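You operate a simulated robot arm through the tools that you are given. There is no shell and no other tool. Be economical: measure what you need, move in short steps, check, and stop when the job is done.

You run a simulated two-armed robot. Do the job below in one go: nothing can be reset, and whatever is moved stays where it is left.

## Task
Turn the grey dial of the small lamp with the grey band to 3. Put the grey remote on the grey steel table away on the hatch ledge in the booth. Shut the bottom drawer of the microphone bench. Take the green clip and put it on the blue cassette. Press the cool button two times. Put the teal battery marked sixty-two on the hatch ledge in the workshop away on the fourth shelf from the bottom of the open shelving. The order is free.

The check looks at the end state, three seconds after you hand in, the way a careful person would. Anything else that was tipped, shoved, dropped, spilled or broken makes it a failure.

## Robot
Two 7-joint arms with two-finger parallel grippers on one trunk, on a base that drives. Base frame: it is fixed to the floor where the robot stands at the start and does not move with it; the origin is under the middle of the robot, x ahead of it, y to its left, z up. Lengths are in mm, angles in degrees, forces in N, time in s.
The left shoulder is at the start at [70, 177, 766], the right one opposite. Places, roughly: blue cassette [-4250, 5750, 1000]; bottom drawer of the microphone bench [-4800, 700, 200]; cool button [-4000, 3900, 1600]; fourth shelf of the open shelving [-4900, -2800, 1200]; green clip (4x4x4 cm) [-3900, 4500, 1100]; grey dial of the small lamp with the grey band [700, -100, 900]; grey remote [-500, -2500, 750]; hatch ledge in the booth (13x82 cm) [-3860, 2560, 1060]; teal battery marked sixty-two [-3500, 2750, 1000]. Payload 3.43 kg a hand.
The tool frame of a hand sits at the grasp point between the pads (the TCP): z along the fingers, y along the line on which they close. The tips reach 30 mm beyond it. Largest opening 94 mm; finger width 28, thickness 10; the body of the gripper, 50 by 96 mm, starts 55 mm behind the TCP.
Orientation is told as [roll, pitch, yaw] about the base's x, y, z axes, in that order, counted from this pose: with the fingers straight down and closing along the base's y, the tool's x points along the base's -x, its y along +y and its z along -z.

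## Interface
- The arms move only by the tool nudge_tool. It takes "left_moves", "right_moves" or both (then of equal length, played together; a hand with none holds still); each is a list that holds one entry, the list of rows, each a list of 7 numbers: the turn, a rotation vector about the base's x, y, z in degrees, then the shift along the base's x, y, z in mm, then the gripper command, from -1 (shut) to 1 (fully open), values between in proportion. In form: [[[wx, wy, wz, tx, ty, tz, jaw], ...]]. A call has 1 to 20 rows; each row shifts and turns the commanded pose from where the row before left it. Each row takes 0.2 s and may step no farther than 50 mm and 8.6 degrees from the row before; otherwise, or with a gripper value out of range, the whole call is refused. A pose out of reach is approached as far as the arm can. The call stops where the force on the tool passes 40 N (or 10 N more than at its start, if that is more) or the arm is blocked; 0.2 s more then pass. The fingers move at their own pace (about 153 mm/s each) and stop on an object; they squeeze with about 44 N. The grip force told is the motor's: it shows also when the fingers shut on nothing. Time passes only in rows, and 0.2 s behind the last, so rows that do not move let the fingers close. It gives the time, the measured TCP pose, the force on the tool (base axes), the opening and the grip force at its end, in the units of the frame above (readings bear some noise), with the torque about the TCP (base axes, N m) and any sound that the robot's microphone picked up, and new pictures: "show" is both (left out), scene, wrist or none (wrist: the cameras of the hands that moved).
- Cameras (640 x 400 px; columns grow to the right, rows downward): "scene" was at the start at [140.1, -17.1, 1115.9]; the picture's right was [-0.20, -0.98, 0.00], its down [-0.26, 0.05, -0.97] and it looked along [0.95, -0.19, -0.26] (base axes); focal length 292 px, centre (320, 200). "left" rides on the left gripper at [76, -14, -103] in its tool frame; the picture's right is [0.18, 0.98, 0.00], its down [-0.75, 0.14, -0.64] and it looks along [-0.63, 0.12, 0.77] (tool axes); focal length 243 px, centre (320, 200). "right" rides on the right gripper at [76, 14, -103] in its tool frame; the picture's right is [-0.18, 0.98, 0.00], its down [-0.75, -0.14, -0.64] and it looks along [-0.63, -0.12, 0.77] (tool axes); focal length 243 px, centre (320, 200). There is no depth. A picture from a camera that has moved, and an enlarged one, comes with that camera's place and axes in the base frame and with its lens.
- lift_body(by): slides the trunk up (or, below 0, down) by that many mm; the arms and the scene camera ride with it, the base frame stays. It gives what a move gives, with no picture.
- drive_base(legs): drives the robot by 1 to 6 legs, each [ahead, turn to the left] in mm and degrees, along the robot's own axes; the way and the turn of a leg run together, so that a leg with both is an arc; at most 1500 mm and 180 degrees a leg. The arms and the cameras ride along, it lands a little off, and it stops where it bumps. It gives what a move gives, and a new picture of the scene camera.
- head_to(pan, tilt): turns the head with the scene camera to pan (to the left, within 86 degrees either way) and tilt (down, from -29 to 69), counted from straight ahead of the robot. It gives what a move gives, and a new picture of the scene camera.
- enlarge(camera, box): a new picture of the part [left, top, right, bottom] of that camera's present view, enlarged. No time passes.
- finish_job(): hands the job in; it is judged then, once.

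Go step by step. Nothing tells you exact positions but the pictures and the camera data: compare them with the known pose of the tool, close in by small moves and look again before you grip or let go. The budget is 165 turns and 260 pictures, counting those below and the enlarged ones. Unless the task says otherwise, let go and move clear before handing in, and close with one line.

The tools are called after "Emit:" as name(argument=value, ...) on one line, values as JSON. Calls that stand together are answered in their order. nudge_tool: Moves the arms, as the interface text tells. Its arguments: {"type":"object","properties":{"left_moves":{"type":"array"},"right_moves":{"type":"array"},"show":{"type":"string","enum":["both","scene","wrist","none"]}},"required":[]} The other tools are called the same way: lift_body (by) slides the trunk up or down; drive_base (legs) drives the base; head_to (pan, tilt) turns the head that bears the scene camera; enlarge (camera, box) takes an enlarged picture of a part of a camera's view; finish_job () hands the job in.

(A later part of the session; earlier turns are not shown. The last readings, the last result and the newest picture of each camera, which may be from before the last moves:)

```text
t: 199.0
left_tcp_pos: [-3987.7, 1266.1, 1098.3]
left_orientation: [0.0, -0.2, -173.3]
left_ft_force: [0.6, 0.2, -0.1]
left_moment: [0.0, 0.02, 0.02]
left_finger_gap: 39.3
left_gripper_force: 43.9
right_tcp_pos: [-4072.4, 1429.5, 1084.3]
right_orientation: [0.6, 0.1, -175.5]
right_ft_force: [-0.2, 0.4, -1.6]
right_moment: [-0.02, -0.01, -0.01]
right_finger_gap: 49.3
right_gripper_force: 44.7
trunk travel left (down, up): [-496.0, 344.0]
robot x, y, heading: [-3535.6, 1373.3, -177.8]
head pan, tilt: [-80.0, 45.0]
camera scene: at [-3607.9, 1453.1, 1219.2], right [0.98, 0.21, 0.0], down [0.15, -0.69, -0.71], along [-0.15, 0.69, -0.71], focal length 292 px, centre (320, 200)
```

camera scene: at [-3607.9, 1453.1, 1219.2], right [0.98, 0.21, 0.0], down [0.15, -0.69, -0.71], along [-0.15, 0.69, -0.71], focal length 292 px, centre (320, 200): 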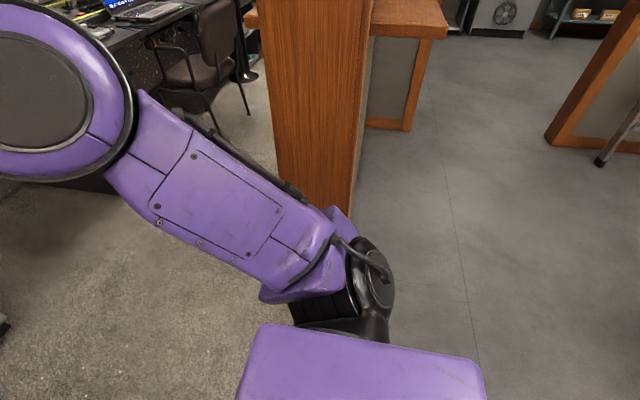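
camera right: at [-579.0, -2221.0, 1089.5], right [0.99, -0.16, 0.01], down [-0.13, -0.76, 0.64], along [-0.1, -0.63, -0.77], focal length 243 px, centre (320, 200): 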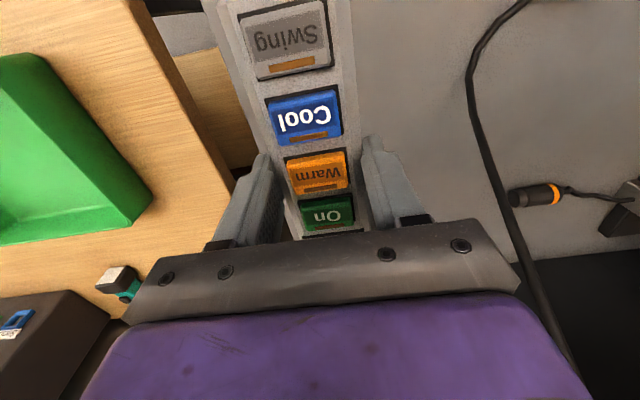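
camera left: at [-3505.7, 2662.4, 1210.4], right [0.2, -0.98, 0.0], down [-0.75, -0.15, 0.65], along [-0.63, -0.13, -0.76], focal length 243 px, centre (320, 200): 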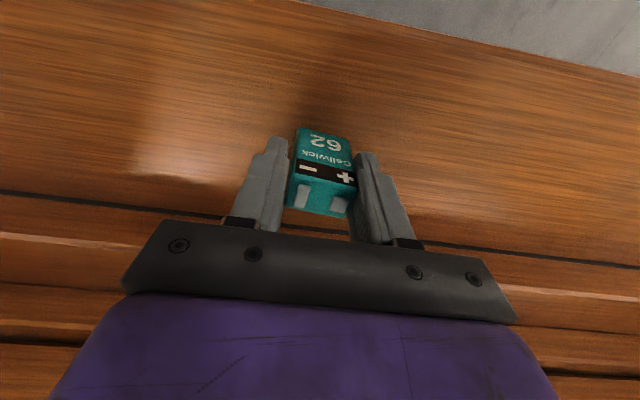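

The elbows are already at/through the opening with margin. I continue into the booth and look around.

Emit:
drive_base(legs=[[450, -2]])

Emit:
head_to(pan=-70, tilt=20)

Emit:
head_to(pan=0, tilt=25)

Emit:
head_to(pan=60, tilt=30)

```text
t: 201.7
left_tcp_pos: [-4442.5, 1267.2, 1097.0]
left_orientation: [0.1, -0.3, -174.8]
left_ft_force: [-0.4, 0.5, -1.4]
left_moment: [0.01, -0.04, -0.04]
left_finger_gap: 39.1
left_gripper_force: 43.7
right_tcp_pos: [-4521.4, 1434.9, 1083.8]
right_orientation: [0.6, 0.2, -177.1]
right_ft_force: [0.1, -0.5, -1.6]
right_moment: [-0.04, 0.01, 0.03]
right_finger_gap: 49.1
right_gripper_force: 43.7
trunk travel left (down, up): [-496.0, 344.0]
robot x, y, heading: [-3991.9, 1362.3, -179.5]
head pan, tilt: [-80.0, 45.0]
camera scene: at [-4058.1, 1444.2, 1219.2], right [0.98, 0.18, 0.0], down [0.13, -0.7, -0.71], along [-0.13, 0.7, -0.71], focal length 292 px, centre (320, 200)
```

scene: 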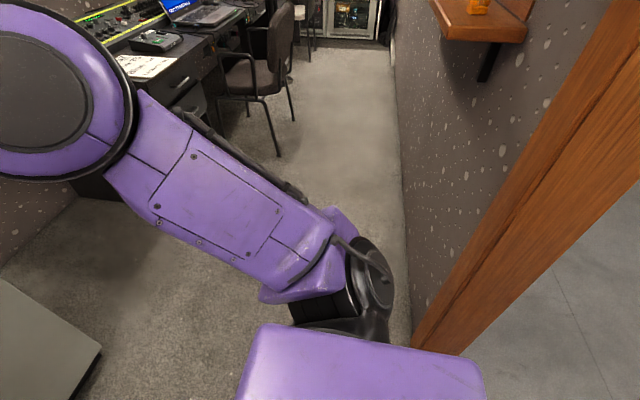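

```text
t: 202.6
left_tcp_pos: [-4442.7, 1268.4, 1098.4]
left_orientation: [-0.1, -0.3, -174.9]
left_ft_force: [0.5, -0.5, -1.9]
left_moment: [0.04, -0.02, -0.01]
left_finger_gap: 39.2
left_gripper_force: 43.9
right_tcp_pos: [-4521.7, 1435.2, 1083.7]
right_orientation: [0.6, 0.2, -177.0]
right_ft_force: [0.4, -0.5, -1.7]
right_moment: [-0.03, 0.03, -0.02]
right_finger_gap: 49.2
right_gripper_force: 43.5
trunk travel left (down, up): [-496.0, 344.0]
robot x, y, heading: [-3991.0, 1365.8, -179.5]
head pan, tilt: [-70.0, 20.0]
camera scene: at [-4075.5, 1451.5, 1257.8], right [0.94, 0.35, 0.0], down [0.12, -0.32, -0.94], along [-0.33, 0.88, -0.34], focal length 292 px, centre (320, 200)
```

scene: 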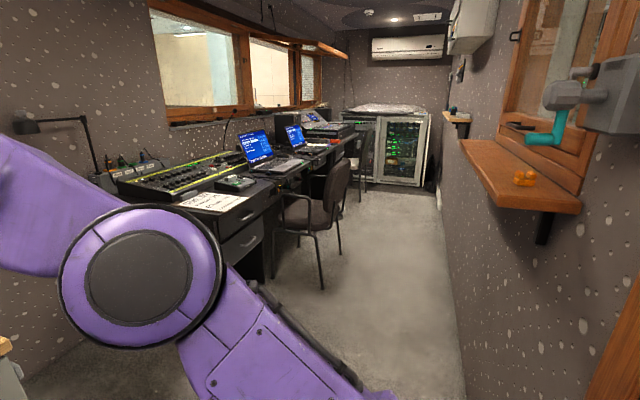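

```text
t: 204.0
left_tcp_pos: [-4442.3, 1267.3, 1096.9]
left_orientation: [-0.1, -0.3, -174.7]
left_ft_force: [-0.6, -0.7, -0.4]
left_moment: [-0.04, 0.03, -0.02]
left_finger_gap: 39.1
left_gripper_force: 44.5
right_tcp_pos: [-4521.0, 1434.9, 1084.3]
right_orientation: [0.6, 0.2, -177.1]
right_ft_force: [0.2, 0.5, -1.7]
right_moment: [0.0, -0.01, 0.0]
right_finger_gap: 49.5
right_gripper_force: 44.1
trunk travel left (down, up): [-496.0, 344.0]
robot x, y, heading: [-3989.0, 1363.1, -179.3]
head pan, tilt: [0.0, 25.0]
camera scene: at [-4135.0, 1363.5, 1249.7], right [-0.01, 1.0, 0.0], down [0.42, 0.0, -0.91], along [-0.91, -0.01, -0.42], focal length 292 px, centre (320, 200)
```

scene: 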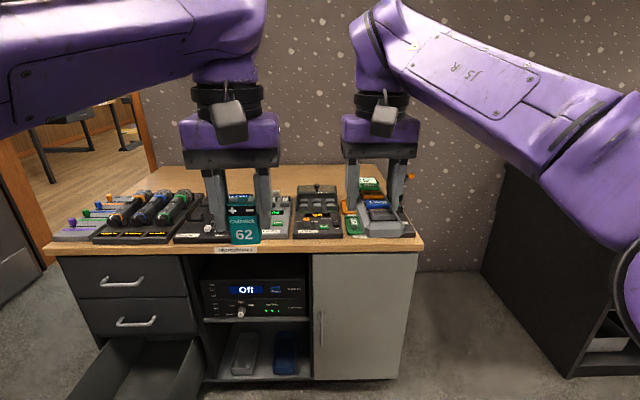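

```text
t: 205.3
left_tcp_pos: [-4442.6, 1266.2, 1098.2]
left_orientation: [0.1, -0.4, -174.8]
left_ft_force: [-0.7, 0.2, -0.8]
left_moment: [-0.02, 0.01, 0.01]
left_finger_gap: 39.2
left_gripper_force: 44.1
right_tcp_pos: [-4520.8, 1434.9, 1085.0]
right_orientation: [0.5, 0.2, -177.1]
right_ft_force: [0.2, -0.8, -0.9]
right_moment: [0.0, 0.02, 0.03]
right_finger_gap: 49.3
right_gripper_force: 44.0
trunk travel left (down, up): [-496.0, 344.0]
robot x, y, heading: [-3992.2, 1363.6, -179.4]
head pan, tilt: [60.0, 30.0]
camera scene: at [-4087.4, 1285.6, 1241.8], right [-0.87, 0.49, 0.0], down [0.25, 0.44, -0.87], along [-0.43, -0.75, -0.5], focal length 292 px, centre (320, 200)
```

scene: 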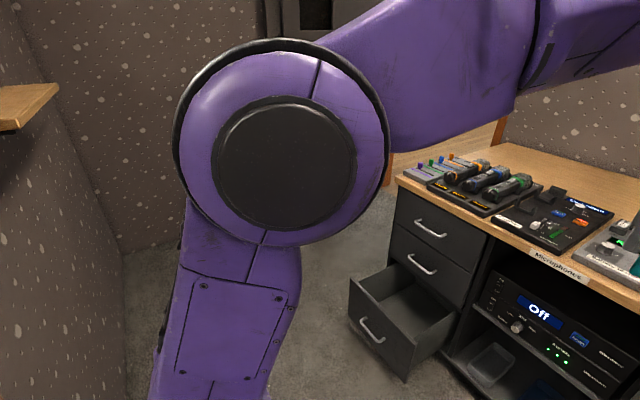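

I'm in the booth: the microphone bench with its open bottom drawer is ahead, and the hatch ledge is on the wall to my right with small items on it. I raise the trunk and drive toward the ledge for a view.

Emit:
lift_body(by=100)

Emit:
drive_base(legs=[[0, -58], [850, 0], [0, -32]])

Emit:
head_to(pan=-50, tilt=25)

```text
t: 206.7
left_tcp_pos: [-4443.2, 1266.4, 1197.5]
left_orientation: [0.0, -0.3, -174.8]
left_ft_force: [0.7, -0.5, -0.8]
left_moment: [-0.02, -0.04, 0.02]
left_finger_gap: 39.1
left_gripper_force: 44.1
right_tcp_pos: [-4521.9, 1434.0, 1184.7]
right_orientation: [0.7, 0.3, -177.1]
right_ft_force: [-0.8, 0.6, -1.9]
right_moment: [0.01, -0.03, 0.01]
right_finger_gap: 49.4
right_gripper_force: 43.9
trunk travel left (down, up): [-596.0, 244.0]
robot x, y, heading: [-3990.5, 1360.7, -179.5]
head pan, tilt: [60.0, 30.0]
```

```text
t: 215.3
left_tcp_pos: [-4569.9, 2523.7, 1197.9]
left_orientation: [0.0, -0.2, 96.7]
left_ft_force: [-1.0, -0.3, -1.2]
left_moment: [-0.02, -0.03, -0.02]
left_finger_gap: 39.2
left_gripper_force: 44.3
right_tcp_pos: [-4406.3, 2607.3, 1183.9]
right_orientation: [0.6, 0.2, 94.3]
right_ft_force: [-1.3, 0.4, -1.3]
right_moment: [-0.03, -0.01, 0.02]
right_finger_gap: 49.0
right_gripper_force: 44.4
trunk travel left (down, up): [-596.0, 244.0]
robot x, y, heading: [-4463.0, 2076.7, 92.0]
head pan, tilt: [60.0, 30.0]
camera scene: at [-4546.2, 2168.9, 1341.8], right [0.47, 0.88, 0.0], down [0.44, -0.23, -0.87], along [-0.77, 0.4, -0.5], focal length 292 px, centre (320, 200)
```

scene: 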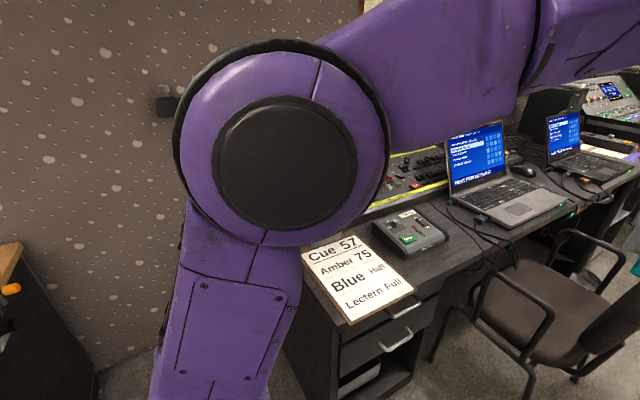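

```text
t: 217.2
left_tcp_pos: [-4570.9, 2523.1, 1197.5]
left_orientation: [0.0, -0.3, 96.7]
left_ft_force: [0.9, -0.3, -0.3]
left_moment: [-0.02, 0.0, 0.03]
left_finger_gap: 39.3
left_gripper_force: 44.3
right_tcp_pos: [-4406.2, 2607.7, 1184.1]
right_orientation: [0.5, 0.2, 94.4]
right_ft_force: [-0.2, -0.8, -1.4]
right_moment: [0.01, -0.03, -0.01]
right_finger_gap: 49.0
right_gripper_force: 44.3
trunk travel left (down, up): [-596.0, 244.0]
robot x, y, heading: [-4459.9, 2075.3, 92.1]
head pan, tilt: [-50.0, 25.0]
camera scene: at [-4398.0, 2188.5, 1349.7], right [0.67, -0.74, 0.0], down [-0.31, -0.28, -0.91], along [0.67, 0.61, -0.42], focal length 292 px, centre (320, 200)
```

scene: 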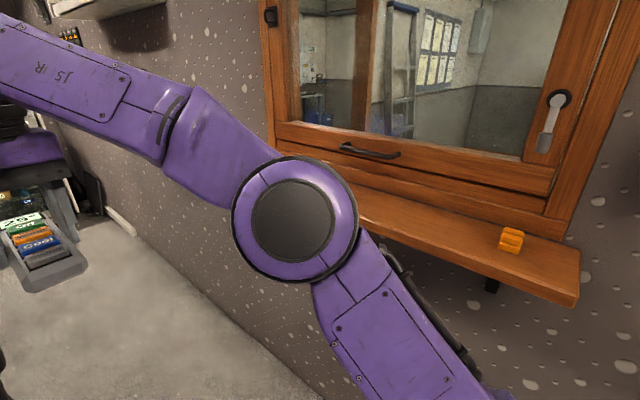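

The ledge is clear except for orange earplugs near its south end. I drive 400 further and turn to face the ledge.

Emit:
drive_base(legs=[[400, 0], [0, -92]])

Emit:
head_to(pan=-5, tilt=30)

```text
t: 223.6
left_tcp_pos: [-4022.3, 2556.2, 1197.1]
left_orientation: [0.0, -0.4, 3.9]
left_ft_force: [1.2, 0.0, -1.4]
left_moment: [0.03, 0.01, 0.04]
left_finger_gap: 39.1
left_gripper_force: 43.8
right_tcp_pos: [-3946.3, 2387.8, 1183.4]
right_orientation: [0.6, 0.2, 1.6]
right_ft_force: [0.9, 0.2, -1.1]
right_moment: [-0.03, -0.01, -0.01]
right_finger_gap: 49.2
right_gripper_force: 44.2
trunk travel left (down, up): [-596.0, 244.0]
robot x, y, heading: [-4480.0, 2470.2, -0.6]
head pan, tilt: [-50.0, 25.0]
camera scene: at [-4369.3, 2401.6, 1349.7], right [-0.77, -0.63, 0.0], down [-0.27, 0.33, -0.91], along [0.57, -0.7, -0.42], focal length 292 px, centre (320, 200)
```

scene: 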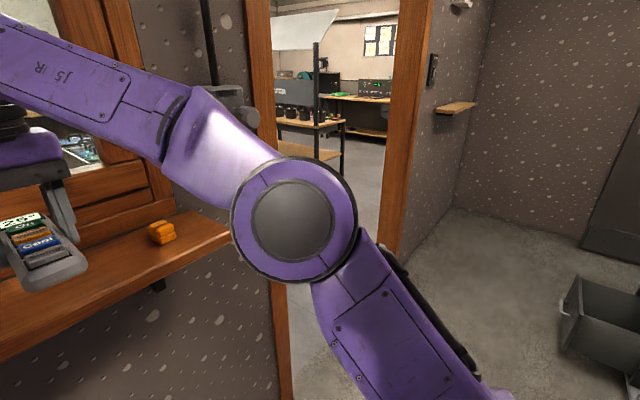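

```text
t: 224.7
left_tcp_pos: [-4021.7, 2557.4, 1197.4]
left_orientation: [0.1, -0.3, 3.9]
left_ft_force: [0.2, -0.9, -0.7]
left_moment: [-0.02, -0.02, 0.0]
left_finger_gap: 39.3
left_gripper_force: 44.3
right_tcp_pos: [-3947.5, 2388.4, 1183.3]
right_orientation: [0.6, 0.2, 1.6]
right_ft_force: [0.3, 0.1, -1.3]
right_moment: [0.01, -0.01, -0.02]
right_finger_gap: 49.6
right_gripper_force: 43.7
trunk travel left (down, up): [-596.0, 244.0]
robot x, y, heading: [-4476.2, 2468.9, -0.9]
head pan, tilt: [-5.0, 30.0]
camera scene: at [-4337.7, 2463.9, 1341.8], right [-0.1, -0.99, 0.0], down [-0.5, 0.05, -0.87], along [0.86, -0.09, -0.5], focal length 292 px, centre (320, 200)
```

scene: 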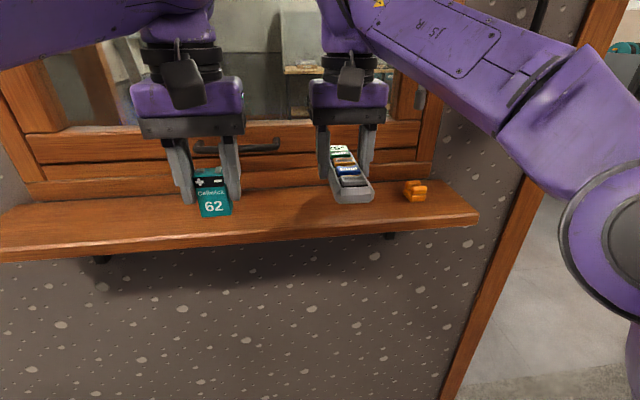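

Ledge top is at z≈1079, spanning x -3985…-3855. I turn the right hand 90° so that the remote lies along the ledge, and look.

Emit:
nudge_tool(right_moves=[[[0, 0, 8.04, 2.5, 2.5, 0, -1], [0, 0, 8.04, 2.5, 2.5, 0, -1], [0, 0, 8.04, 2.5, 2.5, 0, -1], [0, 0, 8.04, 2.5, 2.5, 0, -1], [0, 0, 8.04, 2.5, 2.5, 0, -1], [0, 0, 8.04, 2.5, 2.5, 0, -1], [0, 0, 8.04, 2.5, 2.5, 0, -1], [0, 0, 8.04, 2.5, 2.5, 0, -1], [0, 0, 8.04, 2.5, 2.5, 0, -1], [0, 0, 8.04, 2.5, 2.5, 0, -1], [0, 0, 8.04, 0, 2.5, 0, -1], [0, 0, 0, 0, 0, 0, -1]]], show="both")

```text
t: 227.3
left_tcp_pos: [-4022.4, 2558.7, 1198.0]
left_orientation: [-0.1, -0.3, 4.0]
left_ft_force: [-0.2, 0.4, -1.1]
left_moment: [-0.02, -0.04, 0.01]
left_finger_gap: 39.1
left_gripper_force: 44.2
right_tcp_pos: [-3929.5, 2413.7, 1179.5]
right_orientation: [0.7, 0.2, 90.1]
right_ft_force: [-0.4, -0.4, -2.2]
right_moment: [-0.01, 0.04, -0.06]
right_finger_gap: 48.8
right_gripper_force: 44.0
right hand out of reach, approached as far as the arm can: row 9, 10
trunk travel left (down, up): [-596.0, 244.0]
robot x, y, heading: [-4479.4, 2470.5, -0.4]
head pan, tilt: [-5.0, 30.0]
camera scene: at [-4337.7, 2464.2, 1341.8], right [-0.1, -1.0, 0.0], down [-0.5, 0.05, -0.87], along [0.86, -0.09, -0.5], focal length 292 px, centre (320, 200)
camera right: at [-3942.9, 2337.8, 1282.9], right [-0.98, 0.18, 0.01], down [0.15, 0.76, 0.64], along [0.11, 0.63, -0.77], focal length 243 px, centre (320, 200)
```

scene: 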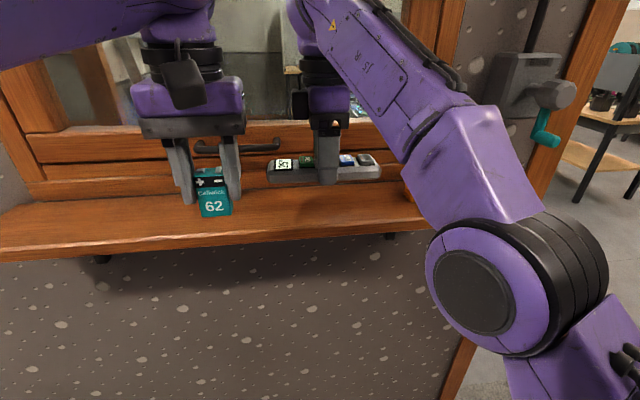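
right: 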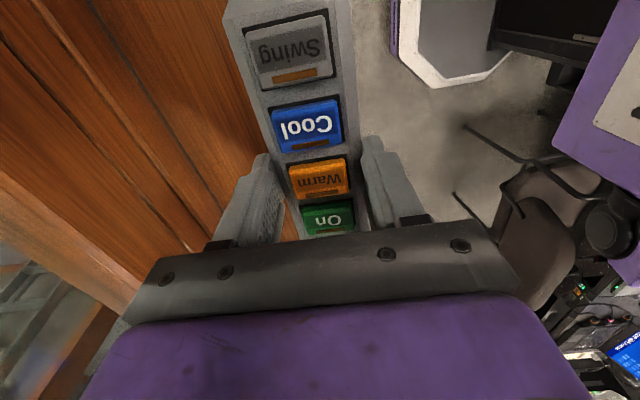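

Emit:
enlarge(camera="right", box=[120, 0, 420, 220])

Emit:
enlarge(camera="scene", box=[160, 130, 460, 280])

```text
1.82 times, centred on (270, 110) of right
camera zoom: at [-3942.9, 2337.8, 1282.9], right [-0.98, 0.18, 0.01], down [0.15, 0.76, 0.64], along [0.11, 0.63, -0.77], focal length 441 px, centre (411, 364)
```

zoom: 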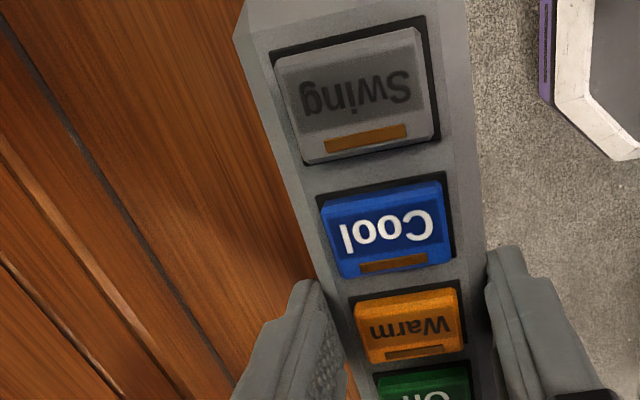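

```text
2.13 times, centred on (310, 205) of scene
camera zoom: at [-4337.7, 2464.2, 1341.8], right [-0.1, -1.0, 0.0], down [-0.5, 0.05, -0.87], along [0.86, -0.09, -0.5], focal length 622 px, centre (341, 189)
```

zoom: 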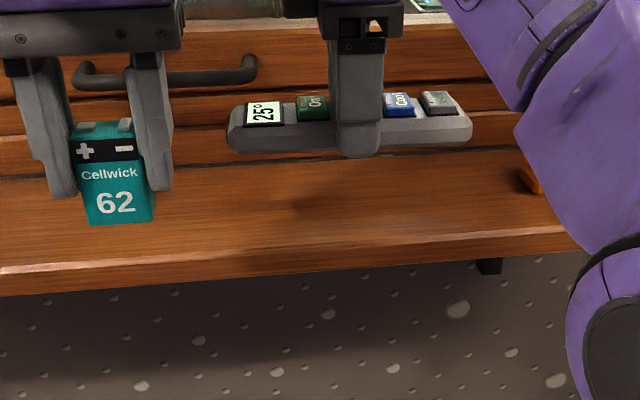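

Combining the views, the ledge top is z≈1052 with x -3926…-3785. I move the remote over it and lower to just above.

Emit:
nudge_tool(right_moves=[[[0, 0, 0, 30, -4, 0, -1], [0, 0, 0, 31, -4, 0, -1], [0, 0, 0, 0, 0, -30, -1], [0, 0, 0, 0, 0, -30, -1], [0, 0, 0, 0, 0, -15, -1], [0, 0, 0, 0, 0, 0, -1]]], show="both")

```text
t: 228.7
left_tcp_pos: [-4023.0, 2558.8, 1197.5]
left_orientation: [0.0, -0.2, 3.9]
left_ft_force: [0.2, 0.0, -0.3]
left_moment: [0.0, 0.0, -0.03]
left_finger_gap: 39.1
left_gripper_force: 44.3
right_tcp_pos: [-3929.4, 2412.8, 1103.8]
right_orientation: [0.6, 0.0, 90.0]
right_ft_force: [0.1, -1.2, -1.3]
right_moment: [0.0, 0.03, 0.02]
right_finger_gap: 49.1
right_gripper_force: 43.8
right hand out of reach, approached as far as the arm can: row 1, 2
trunk travel left (down, up): [-596.0, 244.0]
robot x, y, heading: [-4478.8, 2473.5, -0.8]
head pan, tilt: [-5.0, 30.0]
camera scene: at [-4337.9, 2464.1, 1341.8], right [-0.1, -1.0, 0.0], down [-0.5, 0.05, -0.87], along [0.86, -0.09, -0.5], focal length 292 px, centre (320, 200)
camera right: at [-3944.5, 2337.5, 1207.0], right [-0.98, 0.18, 0.01], down [0.15, 0.76, 0.64], along [0.11, 0.63, -0.77], focal length 243 px, centre (320, 200)
```

scene: 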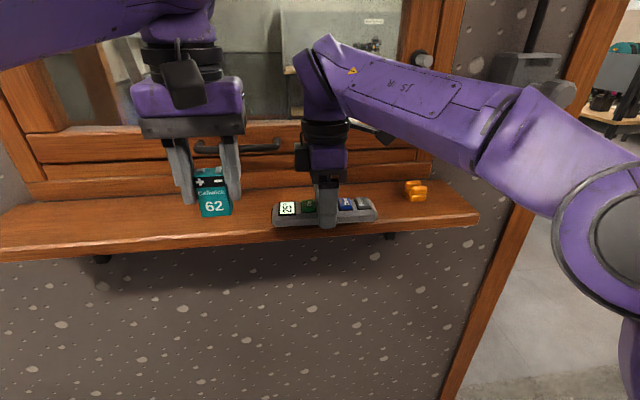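
right: 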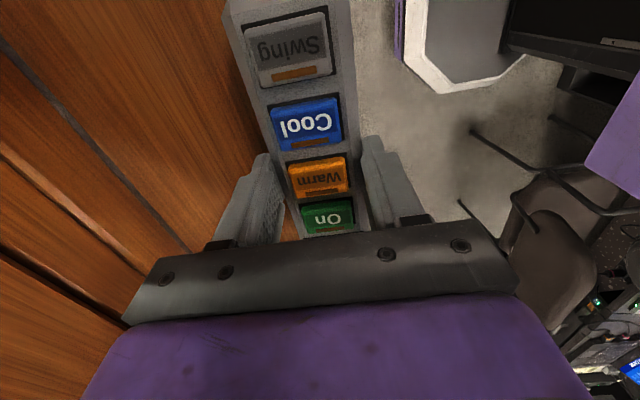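

The arm can't reach further forward in this pose, so I raise slightly and drive the base forward 65 mm.

Emit:
nudge_tool(right_moves=[[[0, 0, 0, 0, 0, 20, -1], [0, 0, 0, 0, 0, 0, -1]]], show="none")

Emit:
drive_base(legs=[[65, 0]])

Emit:
enlarge(camera="right", box=[0, 0, 640, 400])

```text
t: 229.3
left_tcp_pos: [-4022.2, 2558.0, 1196.7]
left_orientation: [-0.1, -0.3, 3.9]
left_ft_force: [0.3, 0.9, -0.2]
left_moment: [0.02, 0.03, 0.0]
left_finger_gap: 38.9
left_gripper_force: 44.4
right_tcp_pos: [-3931.5, 2413.1, 1125.1]
right_orientation: [0.6, 0.2, 90.1]
right_ft_force: [-0.7, 0.1, -1.8]
right_moment: [-0.01, 0.01, 0.0]
right_finger_gap: 49.2
right_gripper_force: 44.1
trunk travel left (down, up): [-596.0, 244.0]
robot x, y, heading: [-4474.5, 2473.7, -0.8]
head pan, tilt: [-5.0, 30.0]
```

```text
t: 230.3
left_tcp_pos: [-3962.6, 2556.9, 1199.9]
left_orientation: [-0.1, -0.6, 3.9]
left_ft_force: [-0.3, -0.4, 0.4]
left_moment: [0.0, -0.04, 0.02]
left_finger_gap: 39.1
left_gripper_force: 43.6
right_tcp_pos: [-3870.6, 2412.8, 1127.6]
right_orientation: [0.4, 0.1, 90.0]
right_ft_force: [-0.9, 1.1, -1.0]
right_moment: [-0.01, -0.04, -0.04]
right_finger_gap: 49.0
right_gripper_force: 44.4
trunk travel left (down, up): [-596.0, 244.0]
robot x, y, heading: [-4413.0, 2468.4, -1.0]
head pan, tilt: [-5.0, 30.0]
camera scene: at [-4278.0, 2463.5, 1342.5], right [-0.1, -1.0, 0.0], down [-0.49, 0.05, -0.87], along [0.86, -0.09, -0.5], focal length 292 px, centre (320, 200)
```

scene: 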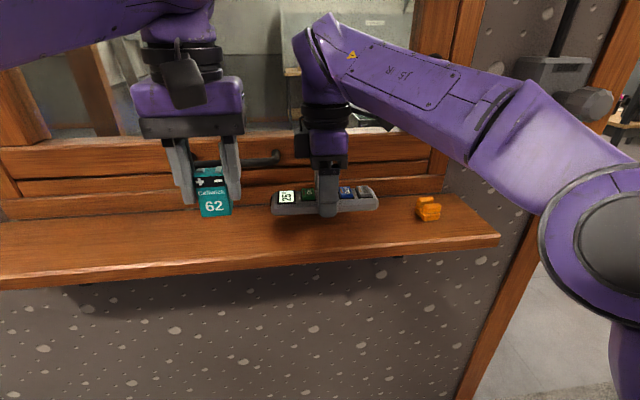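

```text
1.00 times, centred on (320, 200) of right
camera zoom: at [-3884.4, 2336.8, 1230.6], right [-0.98, 0.18, 0.01], down [0.14, 0.76, 0.64], along [0.11, 0.63, -0.77], focal length 243 px, centre (320, 200)
```

zoom: 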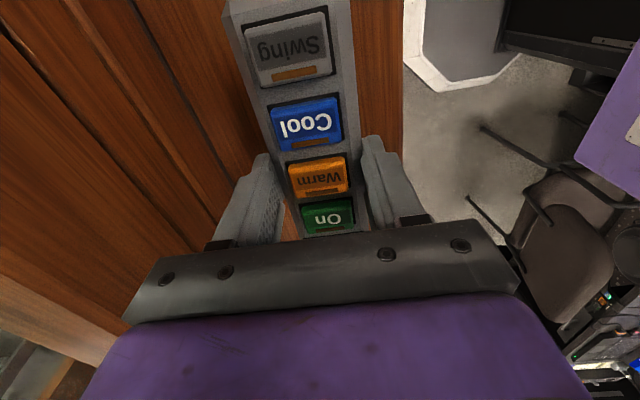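

The front edge of the ledge (x≈-3932) is now clearly outside the remote. I lower toward contact.

Emit:
nudge_tool(right_moves=[[[0, 0, 0, 0, 0, -20, -1], [0, 0, 0, 0, 0, -12, -1], [0, 0, 0, 0, 0, -4, -1], [0, 0, 0, 0, 0, -3, -1], [0, 0, 0, 0, 0, 0, -1]]], show="scene")

Emit:
enlarge(camera="scene", box=[230, 150, 450, 270])

```text
t: 231.5
left_tcp_pos: [-3959.2, 2556.9, 1198.2]
left_orientation: [-0.1, -0.5, 3.9]
left_ft_force: [0.3, -0.2, -0.2]
left_moment: [-0.01, -0.01, -0.01]
left_finger_gap: 39.2
left_gripper_force: 43.6
right_tcp_pos: [-3867.7, 2412.0, 1088.8]
right_orientation: [0.2, 0.2, 90.0]
right_ft_force: [6.2, 1.0, 21.9]
right_moment: [0.6, -0.7, 0.0]
right_finger_gap: 49.2
right_gripper_force: 43.7
trunk travel left (down, up): [-596.0, 244.0]
robot x, y, heading: [-4411.5, 2471.8, -0.7]
head pan, tilt: [-5.0, 30.0]
camera scene: at [-4274.9, 2463.9, 1342.3], right [-0.1, -1.0, 0.0], down [-0.5, 0.05, -0.87], along [0.86, -0.09, -0.5], focal length 292 px, centre (320, 200)
```

scene: 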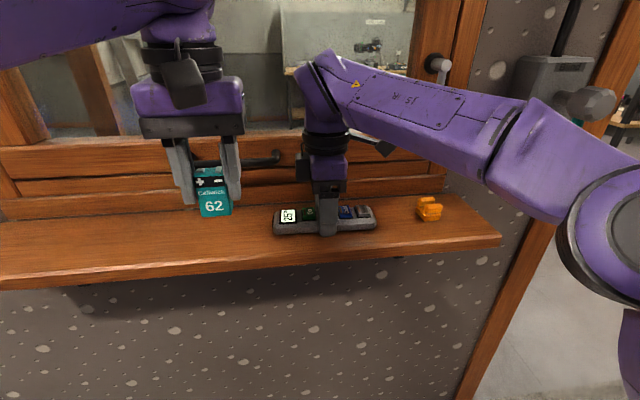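

```text
2.91 times, centred on (340, 210) of scene
camera zoom: at [-4274.9, 2463.9, 1342.3], right [-0.1, -1.0, 0.0], down [-0.5, 0.05, -0.87], along [0.86, -0.09, -0.5], focal length 848 px, centre (262, 171)
```

zoom: 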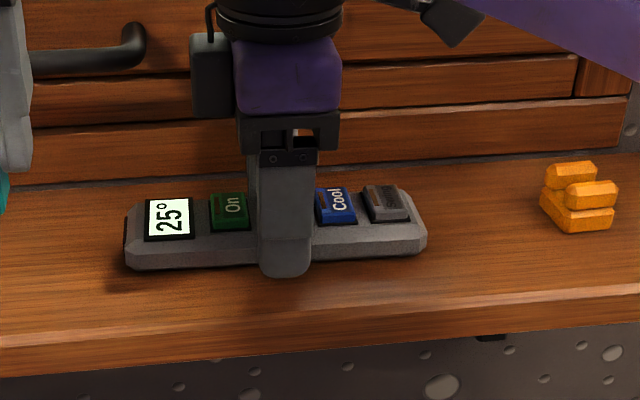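

The remote rests on the ledge (22 N contact). I open moderately and rise.

Emit:
nudge_tool(right_moves=[[[0, 0, 0, 0, 0, 1, -0.3], [0, 0, 0, 0, 0, 0, 0.3], [0, 0, 0, 0, 0, 0, 0.4], [0, 0, 0, 0, 0, 15, 0.4], [0, 0, 0, 0, 0, 30, 0.4], [0, 0, 0, 0, 0, 40, 0.4], [0, 0, 0, 0, 0, 40, 0.4]]], show="scene")

```text
t: 233.1
left_tcp_pos: [-3958.8, 2556.6, 1197.0]
left_orientation: [-0.1, -0.4, 4.0]
left_ft_force: [0.2, -0.2, -0.2]
left_moment: [-0.04, -0.01, 0.0]
left_finger_gap: 39.4
left_gripper_force: 44.2
right_tcp_pos: [-3872.6, 2414.1, 1187.4]
right_orientation: [0.7, 0.2, 90.3]
right_ft_force: [-0.3, 0.0, 0.6]
right_moment: [-0.01, -0.04, -0.03]
right_finger_gap: 65.7
right_gripper_force: 0.1
right hand out of reach, approached as far as the arm can: row 7
trunk travel left (down, up): [-596.0, 244.0]
robot x, y, heading: [-4411.5, 2472.9, -0.4]
head pan, tilt: [-5.0, 30.0]
camera scene: at [-4273.8, 2463.7, 1341.9], right [-0.1, -1.0, 0.0], down [-0.5, 0.05, -0.87], along [0.86, -0.09, -0.5], focal length 292 px, centre (320, 200)
```

scene: 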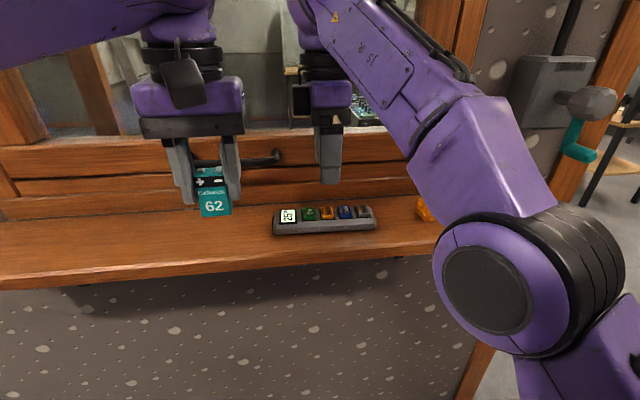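

Remote is placed. I back away and restore the right wrist, then drive over toward the microphone bench's drawer.

Emit:
drive_base(legs=[[-110, 0]])

Emit:
nudge_tool(right_moves=[[[0, 0, -8.2, 0, 0, 0, 0], [0, 0, -8.2, 0, 0, 0, 0], [0, 0, -8.2, 0, 0, 0, 0], [0, 0, -8.2, 0, 0, 0, 0], [0, 0, -8.2, 0, 0, 0, -0.5], [0, 0, -8.2, 0, 0, 0, -1], [0, 0, -8.2, 0, 0, 0, -1], [0, 0, -8.2, 0, 0, 0, -1], [0, 0, -8.2, 0, 0, 0, -1], [0, 0, -8.2, 0, 0, 0, -1], [0, 0, -8.0, 0, 0, 0, -1]]], show="none")

Emit:
drive_base(legs=[[0, -80], [1450, 0], [440, 0], [0, -99]])

Emit:
head_to(pan=0, tilt=45)

```text
t: 234.3
left_tcp_pos: [-4065.9, 2558.5, 1198.1]
left_orientation: [0.0, -0.3, 3.9]
left_ft_force: [1.0, -0.3, -1.3]
left_moment: [0.03, -0.04, -0.01]
left_finger_gap: 39.2
left_gripper_force: 44.6
right_tcp_pos: [-3977.9, 2411.9, 1186.4]
right_orientation: [0.7, 0.2, 90.1]
right_ft_force: [0.3, -0.2, 0.7]
right_moment: [0.0, -0.01, -0.02]
right_finger_gap: 65.7
right_gripper_force: 0.1
trunk travel left (down, up): [-596.0, 244.0]
robot x, y, heading: [-4522.8, 2471.6, -0.8]
head pan, tilt: [-5.0, 30.0]
camera scene: at [-4380.7, 2464.4, 1341.7], right [-0.1, -0.99, 0.0], down [-0.5, 0.05, -0.87], along [0.86, -0.09, -0.5], focal length 292 px, centre (320, 200)
```

scene: 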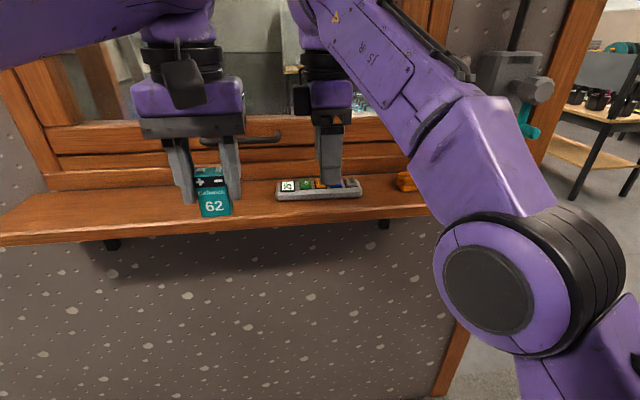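

```text
t: 236.7
left_tcp_pos: [-4066.2, 2557.2, 1196.9]
left_orientation: [-0.1, -0.3, 3.9]
left_ft_force: [-0.8, 0.0, -1.0]
left_moment: [-0.03, 0.0, 0.0]
left_finger_gap: 39.3
left_gripper_force: 43.7
right_tcp_pos: [-3978.3, 2411.9, 1187.6]
right_orientation: [0.8, 0.3, -0.1]
right_ft_force: [0.2, -0.2, 0.6]
right_moment: [-0.01, -0.02, -0.01]
right_finger_gap: 0.0
right_gripper_force: 33.0
trunk travel left (down, up): [-596.0, 244.0]
robot x, y, heading: [-4519.6, 2470.9, -0.8]
head pan, tilt: [-5.0, 30.0]
```

```text
t: 253.9
left_tcp_pos: [-4723.6, 517.8, 1197.2]
left_orientation: [-0.1, -0.3, -178.2]
left_ft_force: [0.3, -0.4, -1.3]
left_moment: [0.02, 0.02, 0.02]
left_finger_gap: 39.4
left_gripper_force: 44.7
right_tcp_pos: [-4805.0, 667.3, 1186.8]
right_orientation: [0.8, 0.4, 177.9]
right_ft_force: [-0.6, 0.2, 0.0]
right_moment: [-0.01, -0.01, 0.02]
right_finger_gap: 0.1
right_gripper_force: 32.8
trunk travel left (down, up): [-596.0, 244.0]
robot x, y, heading: [-4269.0, 585.8, 177.2]
head pan, tilt: [-5.0, 30.0]
camera scene: at [-4408.4, 602.3, 1341.8], right [0.14, 0.99, 0.0], down [0.5, -0.07, -0.87], along [-0.86, 0.12, -0.5], focal length 292 px, centre (320, 200)
```

scene: 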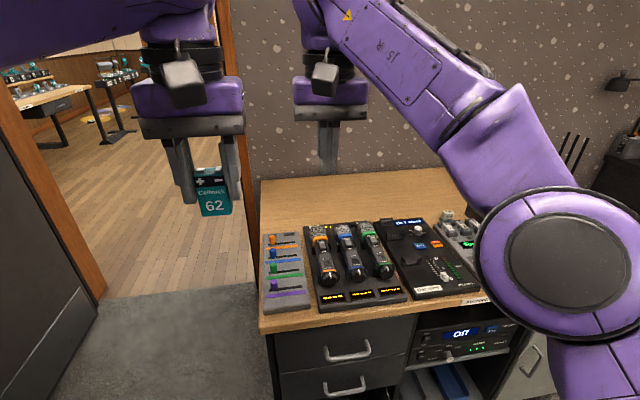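

```text
t: 254.7
left_tcp_pos: [-4724.4, 516.8, 1198.1]
left_orientation: [-0.1, -0.3, -178.1]
left_ft_force: [-0.1, -0.2, -0.1]
left_moment: [-0.02, -0.01, -0.02]
left_finger_gap: 39.2
left_gripper_force: 44.2
right_tcp_pos: [-4805.7, 667.2, 1185.7]
right_orientation: [0.7, 0.3, 178.0]
right_ft_force: [0.0, 0.2, 0.3]
right_moment: [-0.01, -0.01, -0.02]
right_finger_gap: 0.0
right_gripper_force: 33.2
trunk travel left (down, up): [-596.0, 244.0]
robot x, y, heading: [-4266.1, 586.5, 177.0]
head pan, tilt: [0.0, 45.0]
camera scene: at [-4400.0, 593.8, 1319.2], right [0.05, 1.0, 0.0], down [0.71, -0.03, -0.71], along [-0.71, 0.03, -0.71], focal length 292 px, centre (320, 200)
```

scene: 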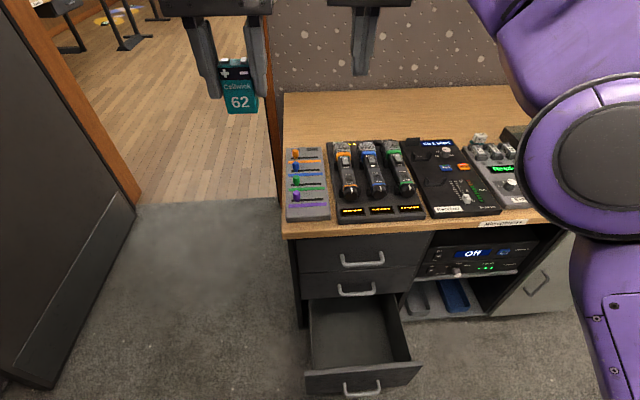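

The drawer front is at about x=-4663, y≈735, top z≈300, and needs roughly 135 mm of push. I retract and tilt the right hand, keep the left clear, then lower the trunk.

Emit:
nudge_tool(right_moves=[[[0, 0, 0, 40, 8, 0, -1], [0, 0, 0, 40, 8, 0, -1], [0, 0, 0, 40, 8, 0, -1], [0, 0, 0, 40, 8, 0, -1], [0, 0, 0, 40, 8, 0, -1], [0, 0, 0, 30, 8, 0, -1], [0, 0, 0, 0, 8, 0, -1], [0, 0, 0, 0, 8, 0, -1]]], left_moves=[[[0, 0, 0, 30, -20, 0, -1], [0, 0, 0, 30, -20, 0, -1], [0, 0, 0, 30, -20, 0, -1], [0, 0, 0, 0, 0, 0, -1], [0, 0, 0, 0, 0, 0, -1], [0, 0, 0, 0, 0, 0, -1], [0, 0, 0, 0, 0, 0, -1], [0, 0, 0, 0, 0, 0, -1]]], show="none")

Emit:
lift_body(by=-540)

Emit:
head_to(pan=-8, tilt=45)

```text
t: 256.4
left_tcp_pos: [-4633.7, 455.4, 1196.7]
left_orientation: [0.0, -0.3, -178.2]
left_ft_force: [-0.3, -0.2, -1.2]
left_moment: [-0.03, 0.01, -0.03]
left_finger_gap: 39.0
left_gripper_force: 43.8
right_tcp_pos: [-4635.4, 743.7, 1195.1]
right_orientation: [0.7, 0.2, 177.9]
right_ft_force: [0.3, 0.0, 0.1]
right_moment: [0.0, -0.02, 0.04]
right_finger_gap: 0.0
right_gripper_force: 32.9
right hand out of reach, approached as far as the arm can: row 4, 5, 6
trunk travel left (down, up): [-596.0, 244.0]
robot x, y, heading: [-4264.4, 585.6, 177.2]
head pan, tilt: [0.0, 45.0]
```

```text
refused: -540 is not a number from -400 to 400
```

```text
t: 257.1
left_tcp_pos: [-4634.2, 456.8, 1196.1]
left_orientation: [0.0, -0.4, -178.2]
left_ft_force: [0.0, 0.6, -1.2]
left_moment: [0.0, -0.03, 0.02]
left_finger_gap: 39.2
left_gripper_force: 43.7
right_tcp_pos: [-4636.7, 742.5, 1193.9]
right_orientation: [0.7, 0.3, 178.0]
right_ft_force: [-0.7, 0.8, -0.4]
right_moment: [0.01, -0.01, 0.03]
right_finger_gap: 0.0
right_gripper_force: 33.3
trunk travel left (down, up): [-596.0, 244.0]
robot x, y, heading: [-4268.3, 583.1, 177.2]
head pan, tilt: [-8.0, 45.0]
camera scene: at [-4398.5, 605.0, 1319.2], right [0.19, 0.98, 0.0], down [0.69, -0.13, -0.71], along [-0.69, 0.13, -0.71], focal length 292 px, centre (320, 200)
```

scene: 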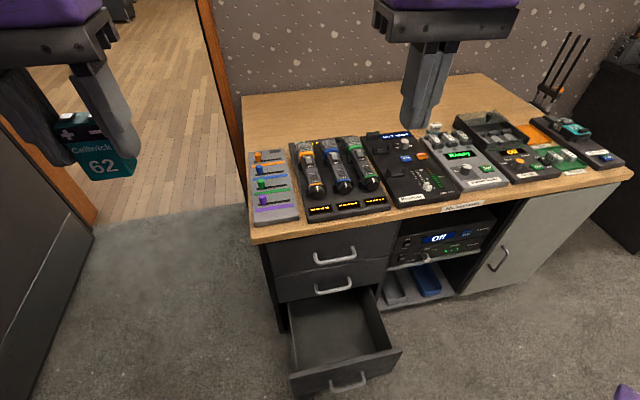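

Emit:
lift_body(by=-400)

Emit:
nudge_tool(right_moves=[[[0, 0, 0, 25, 0, -20, -1], [0, 0, 0, 25, 0, -20, -1], [0, 0, 0, 25, 0, -20, -1], [0, 0, 0, 25, 0, -20, -1]]], show="scene")

```text
t: 261.0
left_tcp_pos: [-4632.7, 455.8, 796.5]
left_orientation: [-0.2, -0.4, -178.1]
left_ft_force: [0.0, 0.2, -0.5]
left_moment: [-0.01, 0.0, 0.0]
left_finger_gap: 39.0
left_gripper_force: 43.9
right_tcp_pos: [-4636.0, 744.8, 795.2]
right_orientation: [0.7, 0.3, 178.0]
right_ft_force: [0.0, -0.2, -0.5]
right_moment: [-0.04, 0.02, 0.0]
right_finger_gap: 0.0
right_gripper_force: 33.6
trunk travel left (down, up): [-196.0, 644.0]
robot x, y, heading: [-4266.4, 586.5, 177.2]
head pan, tilt: [-8.0, 45.0]
```

```text
t: 262.0
left_tcp_pos: [-4632.6, 455.7, 796.4]
left_orientation: [-0.1, -0.5, -178.2]
left_ft_force: [-0.1, 0.1, -0.4]
left_moment: [0.03, -0.01, -0.01]
left_finger_gap: 39.1
left_gripper_force: 44.2
right_tcp_pos: [-4609.6, 786.6, 756.7]
right_orientation: [0.6, 0.3, 178.2]
right_ft_force: [0.0, 0.7, 0.0]
right_moment: [-0.01, -0.01, 0.05]
right_finger_gap: 0.0
right_gripper_force: 33.2
right hand out of reach, approached as far as the arm can: row 1, 2, 3, 4
trunk travel left (down, up): [-196.0, 644.0]
robot x, y, heading: [-4262.1, 583.3, 177.1]
head pan, tilt: [-8.0, 45.0]
camera scene: at [-4398.4, 605.3, 919.2], right [0.19, 0.98, 0.0], down [0.69, -0.13, -0.71], along [-0.69, 0.13, -0.71], focal length 292 px, centre (320, 200)
```

scene: 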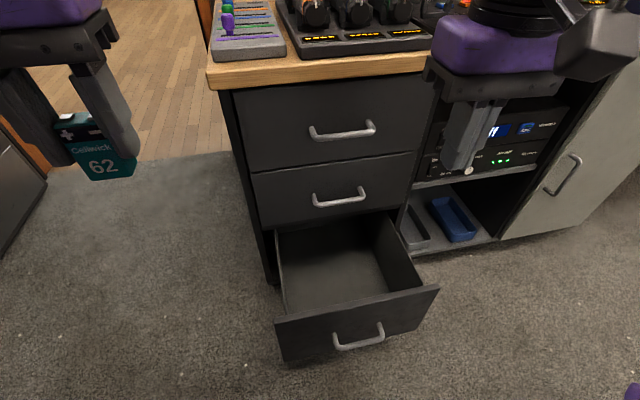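

The drawer front is near x≈-4655, z 80–300, handle ≈190. I back up 150 mm, lower the trunk further and bring the right hand down with a forward tilt.

Emit:
drive_base(legs=[[-150, 0]])

Emit:
lift_body(by=-190)

Emit:
nudge_tool(right_moves=[[[0, 0, 0, 0, -8, -35, -1], [0, 0, 0, 0, -8, -35, -1], [0, 0, 0, 0, -8, -35, -1], [0, 0, 0, 0, -8, -35, -1], [0, 7, 0, 0, 0, -30, -1], [0, 7, 0, 0, 0, -30, -1], [0, 7, 0, 0, 0, -30, -1], [0, 7, 0, 0, 0, -20, -1], [0, 7, 0, 0, 0, -20, -1], [0, 0, 0, 0, 0, 0, -1]]], show="scene")

```text
t: 263.3
left_tcp_pos: [-4482.6, 450.5, 797.1]
left_orientation: [-0.2, -0.5, -178.2]
left_ft_force: [0.4, 0.4, -0.9]
left_moment: [-0.05, -0.02, -0.01]
left_finger_gap: 39.2
left_gripper_force: 44.1
right_tcp_pos: [-4459.2, 780.5, 758.4]
right_orientation: [0.5, 0.4, 178.0]
right_ft_force: [-0.6, -0.3, 0.2]
right_moment: [0.01, -0.01, -0.01]
right_finger_gap: 0.0
right_gripper_force: 32.9
trunk travel left (down, up): [-196.0, 644.0]
robot x, y, heading: [-4118.2, 582.4, 177.0]
head pan, tilt: [-8.0, 45.0]
camera scene: at [-4248.2, 597.8, 919.3], right [0.19, 0.98, 0.0], down [0.69, -0.13, -0.71], along [-0.69, 0.13, -0.71], focal length 292 px, centre (320, 200)
```

scene: 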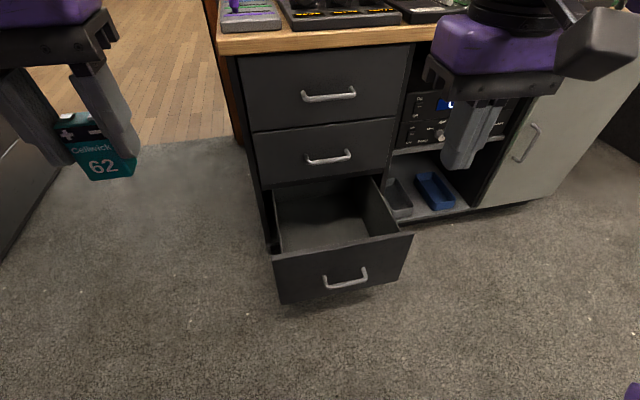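

```text
t: 265.4
left_tcp_pos: [-4482.7, 449.1, 606.3]
left_orientation: [-0.1, -0.3, -178.3]
left_ft_force: [-0.5, -1.0, -0.6]
left_moment: [-0.01, 0.01, 0.0]
left_finger_gap: 39.3
left_gripper_force: 44.0
right_tcp_pos: [-4460.1, 780.0, 566.7]
right_orientation: [0.6, 0.3, 178.0]
right_ft_force: [1.0, -0.4, -0.7]
right_moment: [-0.01, 0.04, 0.02]
right_finger_gap: 0.1
right_gripper_force: 32.8
trunk travel left (down, up): [-6.0, 834.0]
robot x, y, heading: [-4117.8, 578.5, 177.2]
head pan, tilt: [-8.0, 45.0]
```

```text
t: 267.6
left_tcp_pos: [-4483.2, 449.1, 606.0]
left_orientation: [-0.1, -0.4, -178.3]
left_ft_force: [0.5, 0.1, -1.2]
left_moment: [-0.02, -0.01, 0.0]
left_finger_gap: 39.4
left_gripper_force: 43.7
right_tcp_pos: [-4520.7, 762.9, 332.8]
right_orientation: [-2.0, -34.8, -175.4]
right_ft_force: [-0.7, 0.5, 0.1]
right_moment: [-0.01, 0.01, 0.0]
right_finger_gap: 0.0
right_gripper_force: 32.9
right hand out of reach, approached as far as the arm can: row 1, 2, 3, 4, 5, 7, 8, 9
trunk travel left (down, up): [-6.0, 834.0]
robot x, y, heading: [-4120.7, 582.0, 177.0]
head pan, tilt: [-8.0, 45.0]
camera scene: at [-4248.6, 597.9, 729.2], right [0.19, 0.98, 0.0], down [0.69, -0.13, -0.71], along [-0.69, 0.13, -0.71], focal length 292 px, centre (320, 200)
```

scene: 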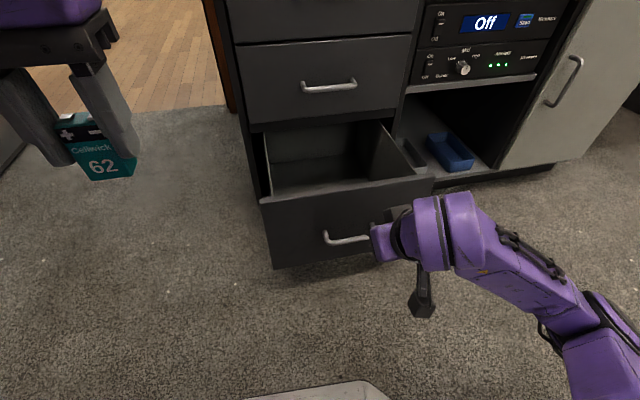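

Drawer front: x≈-4674, y≈733, top z≈316. I lower the hand to push at z≈200.

Emit:
nudge_tool(right_moves=[[[0, 0, 0, 0, -6, -30, -1], [0, 0, 0, 0, -6, -30, -1], [0, 0, 0, 0, -6, -30, -1], [0, 0, 0, 0, -6, -30, -1], [0, 0, 0, 0, 0, 0, -1]]], show="both")

```text
t: 268.8
left_tcp_pos: [-4483.0, 449.4, 606.3]
left_orientation: [-0.1, -0.4, -178.3]
left_ft_force: [-0.7, 0.5, -0.4]
left_moment: [-0.01, -0.03, 0.03]
left_finger_gap: 39.2
left_gripper_force: 43.6
right_tcp_pos: [-4521.2, 735.6, 213.9]
right_orientation: [-0.4, -34.7, -178.2]
right_ft_force: [0.2, -0.1, 0.2]
right_moment: [0.0, -0.04, 0.0]
right_finger_gap: 0.1
right_gripper_force: 32.6
trunk travel left (down, up): [-6.0, 834.0]
robot x, y, heading: [-4120.0, 579.0, 177.2]
head pan, tilt: [-8.0, 45.0]
camera scene: at [-4248.6, 597.8, 729.2], right [0.19, 0.98, 0.0], down [0.69, -0.13, -0.71], along [-0.69, 0.13, -0.71], focal length 292 px, centre (320, 200)
camera right: at [-4400.0, 724.2, 254.5], right [-0.13, -0.99, 0.1], down [-0.26, 0.13, 0.96], along [-0.96, 0.1, -0.27], focal length 243 px, centre (320, 200)
```

scene: 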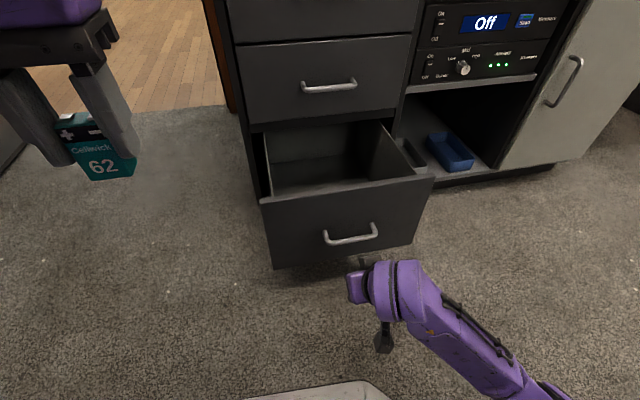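
right: 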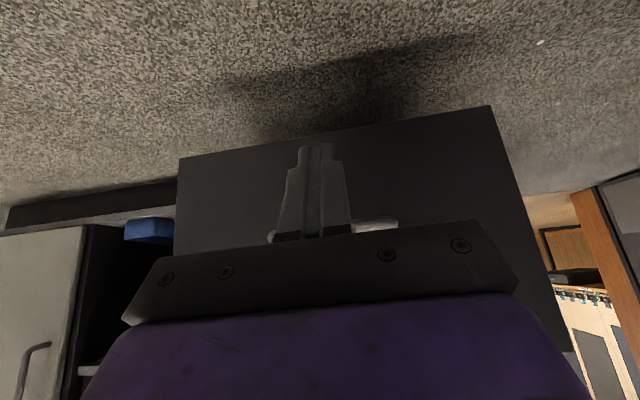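

The fingertips face the drawer's middle just below the handle. I drive forward to push, in stages.

Emit:
drive_base(legs=[[200, 0]])

```text
t: 270.4
left_tcp_pos: [-4681.6, 460.7, 607.3]
left_orientation: [-0.2, -0.5, -178.3]
left_ft_force: [1.1, -0.3, -0.8]
left_moment: [0.03, 0.02, -0.01]
left_finger_gap: 39.3
left_gripper_force: 43.4
right_tcp_pos: [-4717.3, 747.7, 213.7]
right_orientation: [-0.4, -34.7, -178.4]
right_ft_force: [0.6, -1.0, -0.5]
right_moment: [-0.05, 0.0, 0.0]
right_finger_gap: 0.2
right_gripper_force: 33.4
trunk travel left (down, up): [-6.0, 834.0]
robot x, y, heading: [-4312.4, 588.2, 177.0]
head pan, tilt: [-8.0, 45.0]
camera scene: at [-4444.9, 608.3, 729.2], right [0.19, 0.98, 0.0], down [0.69, -0.14, -0.71], along [-0.69, 0.14, -0.71], focal length 292 px, centre (320, 200)
```

scene: 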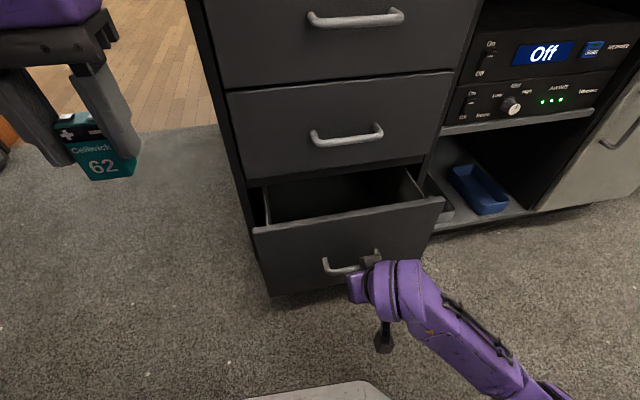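

The drawer is moving in. I keep pushing.

Emit:
drive_base(legs=[[90, 0]])

```text
t: 271.5
left_tcp_pos: [-4771.9, 465.4, 606.6]
left_orientation: [0.0, -0.3, -178.5]
left_ft_force: [0.4, -0.3, 0.1]
left_moment: [0.02, -0.03, -0.01]
left_finger_gap: 39.2
left_gripper_force: 44.4
right_tcp_pos: [-4809.8, 751.5, 213.6]
right_orientation: [-0.4, -34.7, -178.6]
right_ft_force: [0.1, -0.2, -0.4]
right_moment: [0.0, 0.03, 0.01]
right_finger_gap: 0.0
right_gripper_force: 33.0
trunk travel left (down, up): [-6.0, 834.0]
robot x, y, heading: [-4405.0, 590.9, 176.9]
head pan, tilt: [-8.0, 45.0]
camera scene: at [-4536.9, 613.4, 729.2], right [0.19, 0.98, 0.0], down [0.69, -0.14, -0.71], along [-0.69, 0.14, -0.71], focal length 292 px, centre (320, 200)
```

scene: 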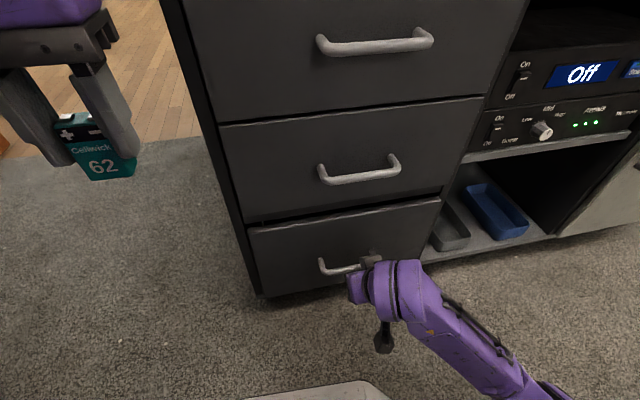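

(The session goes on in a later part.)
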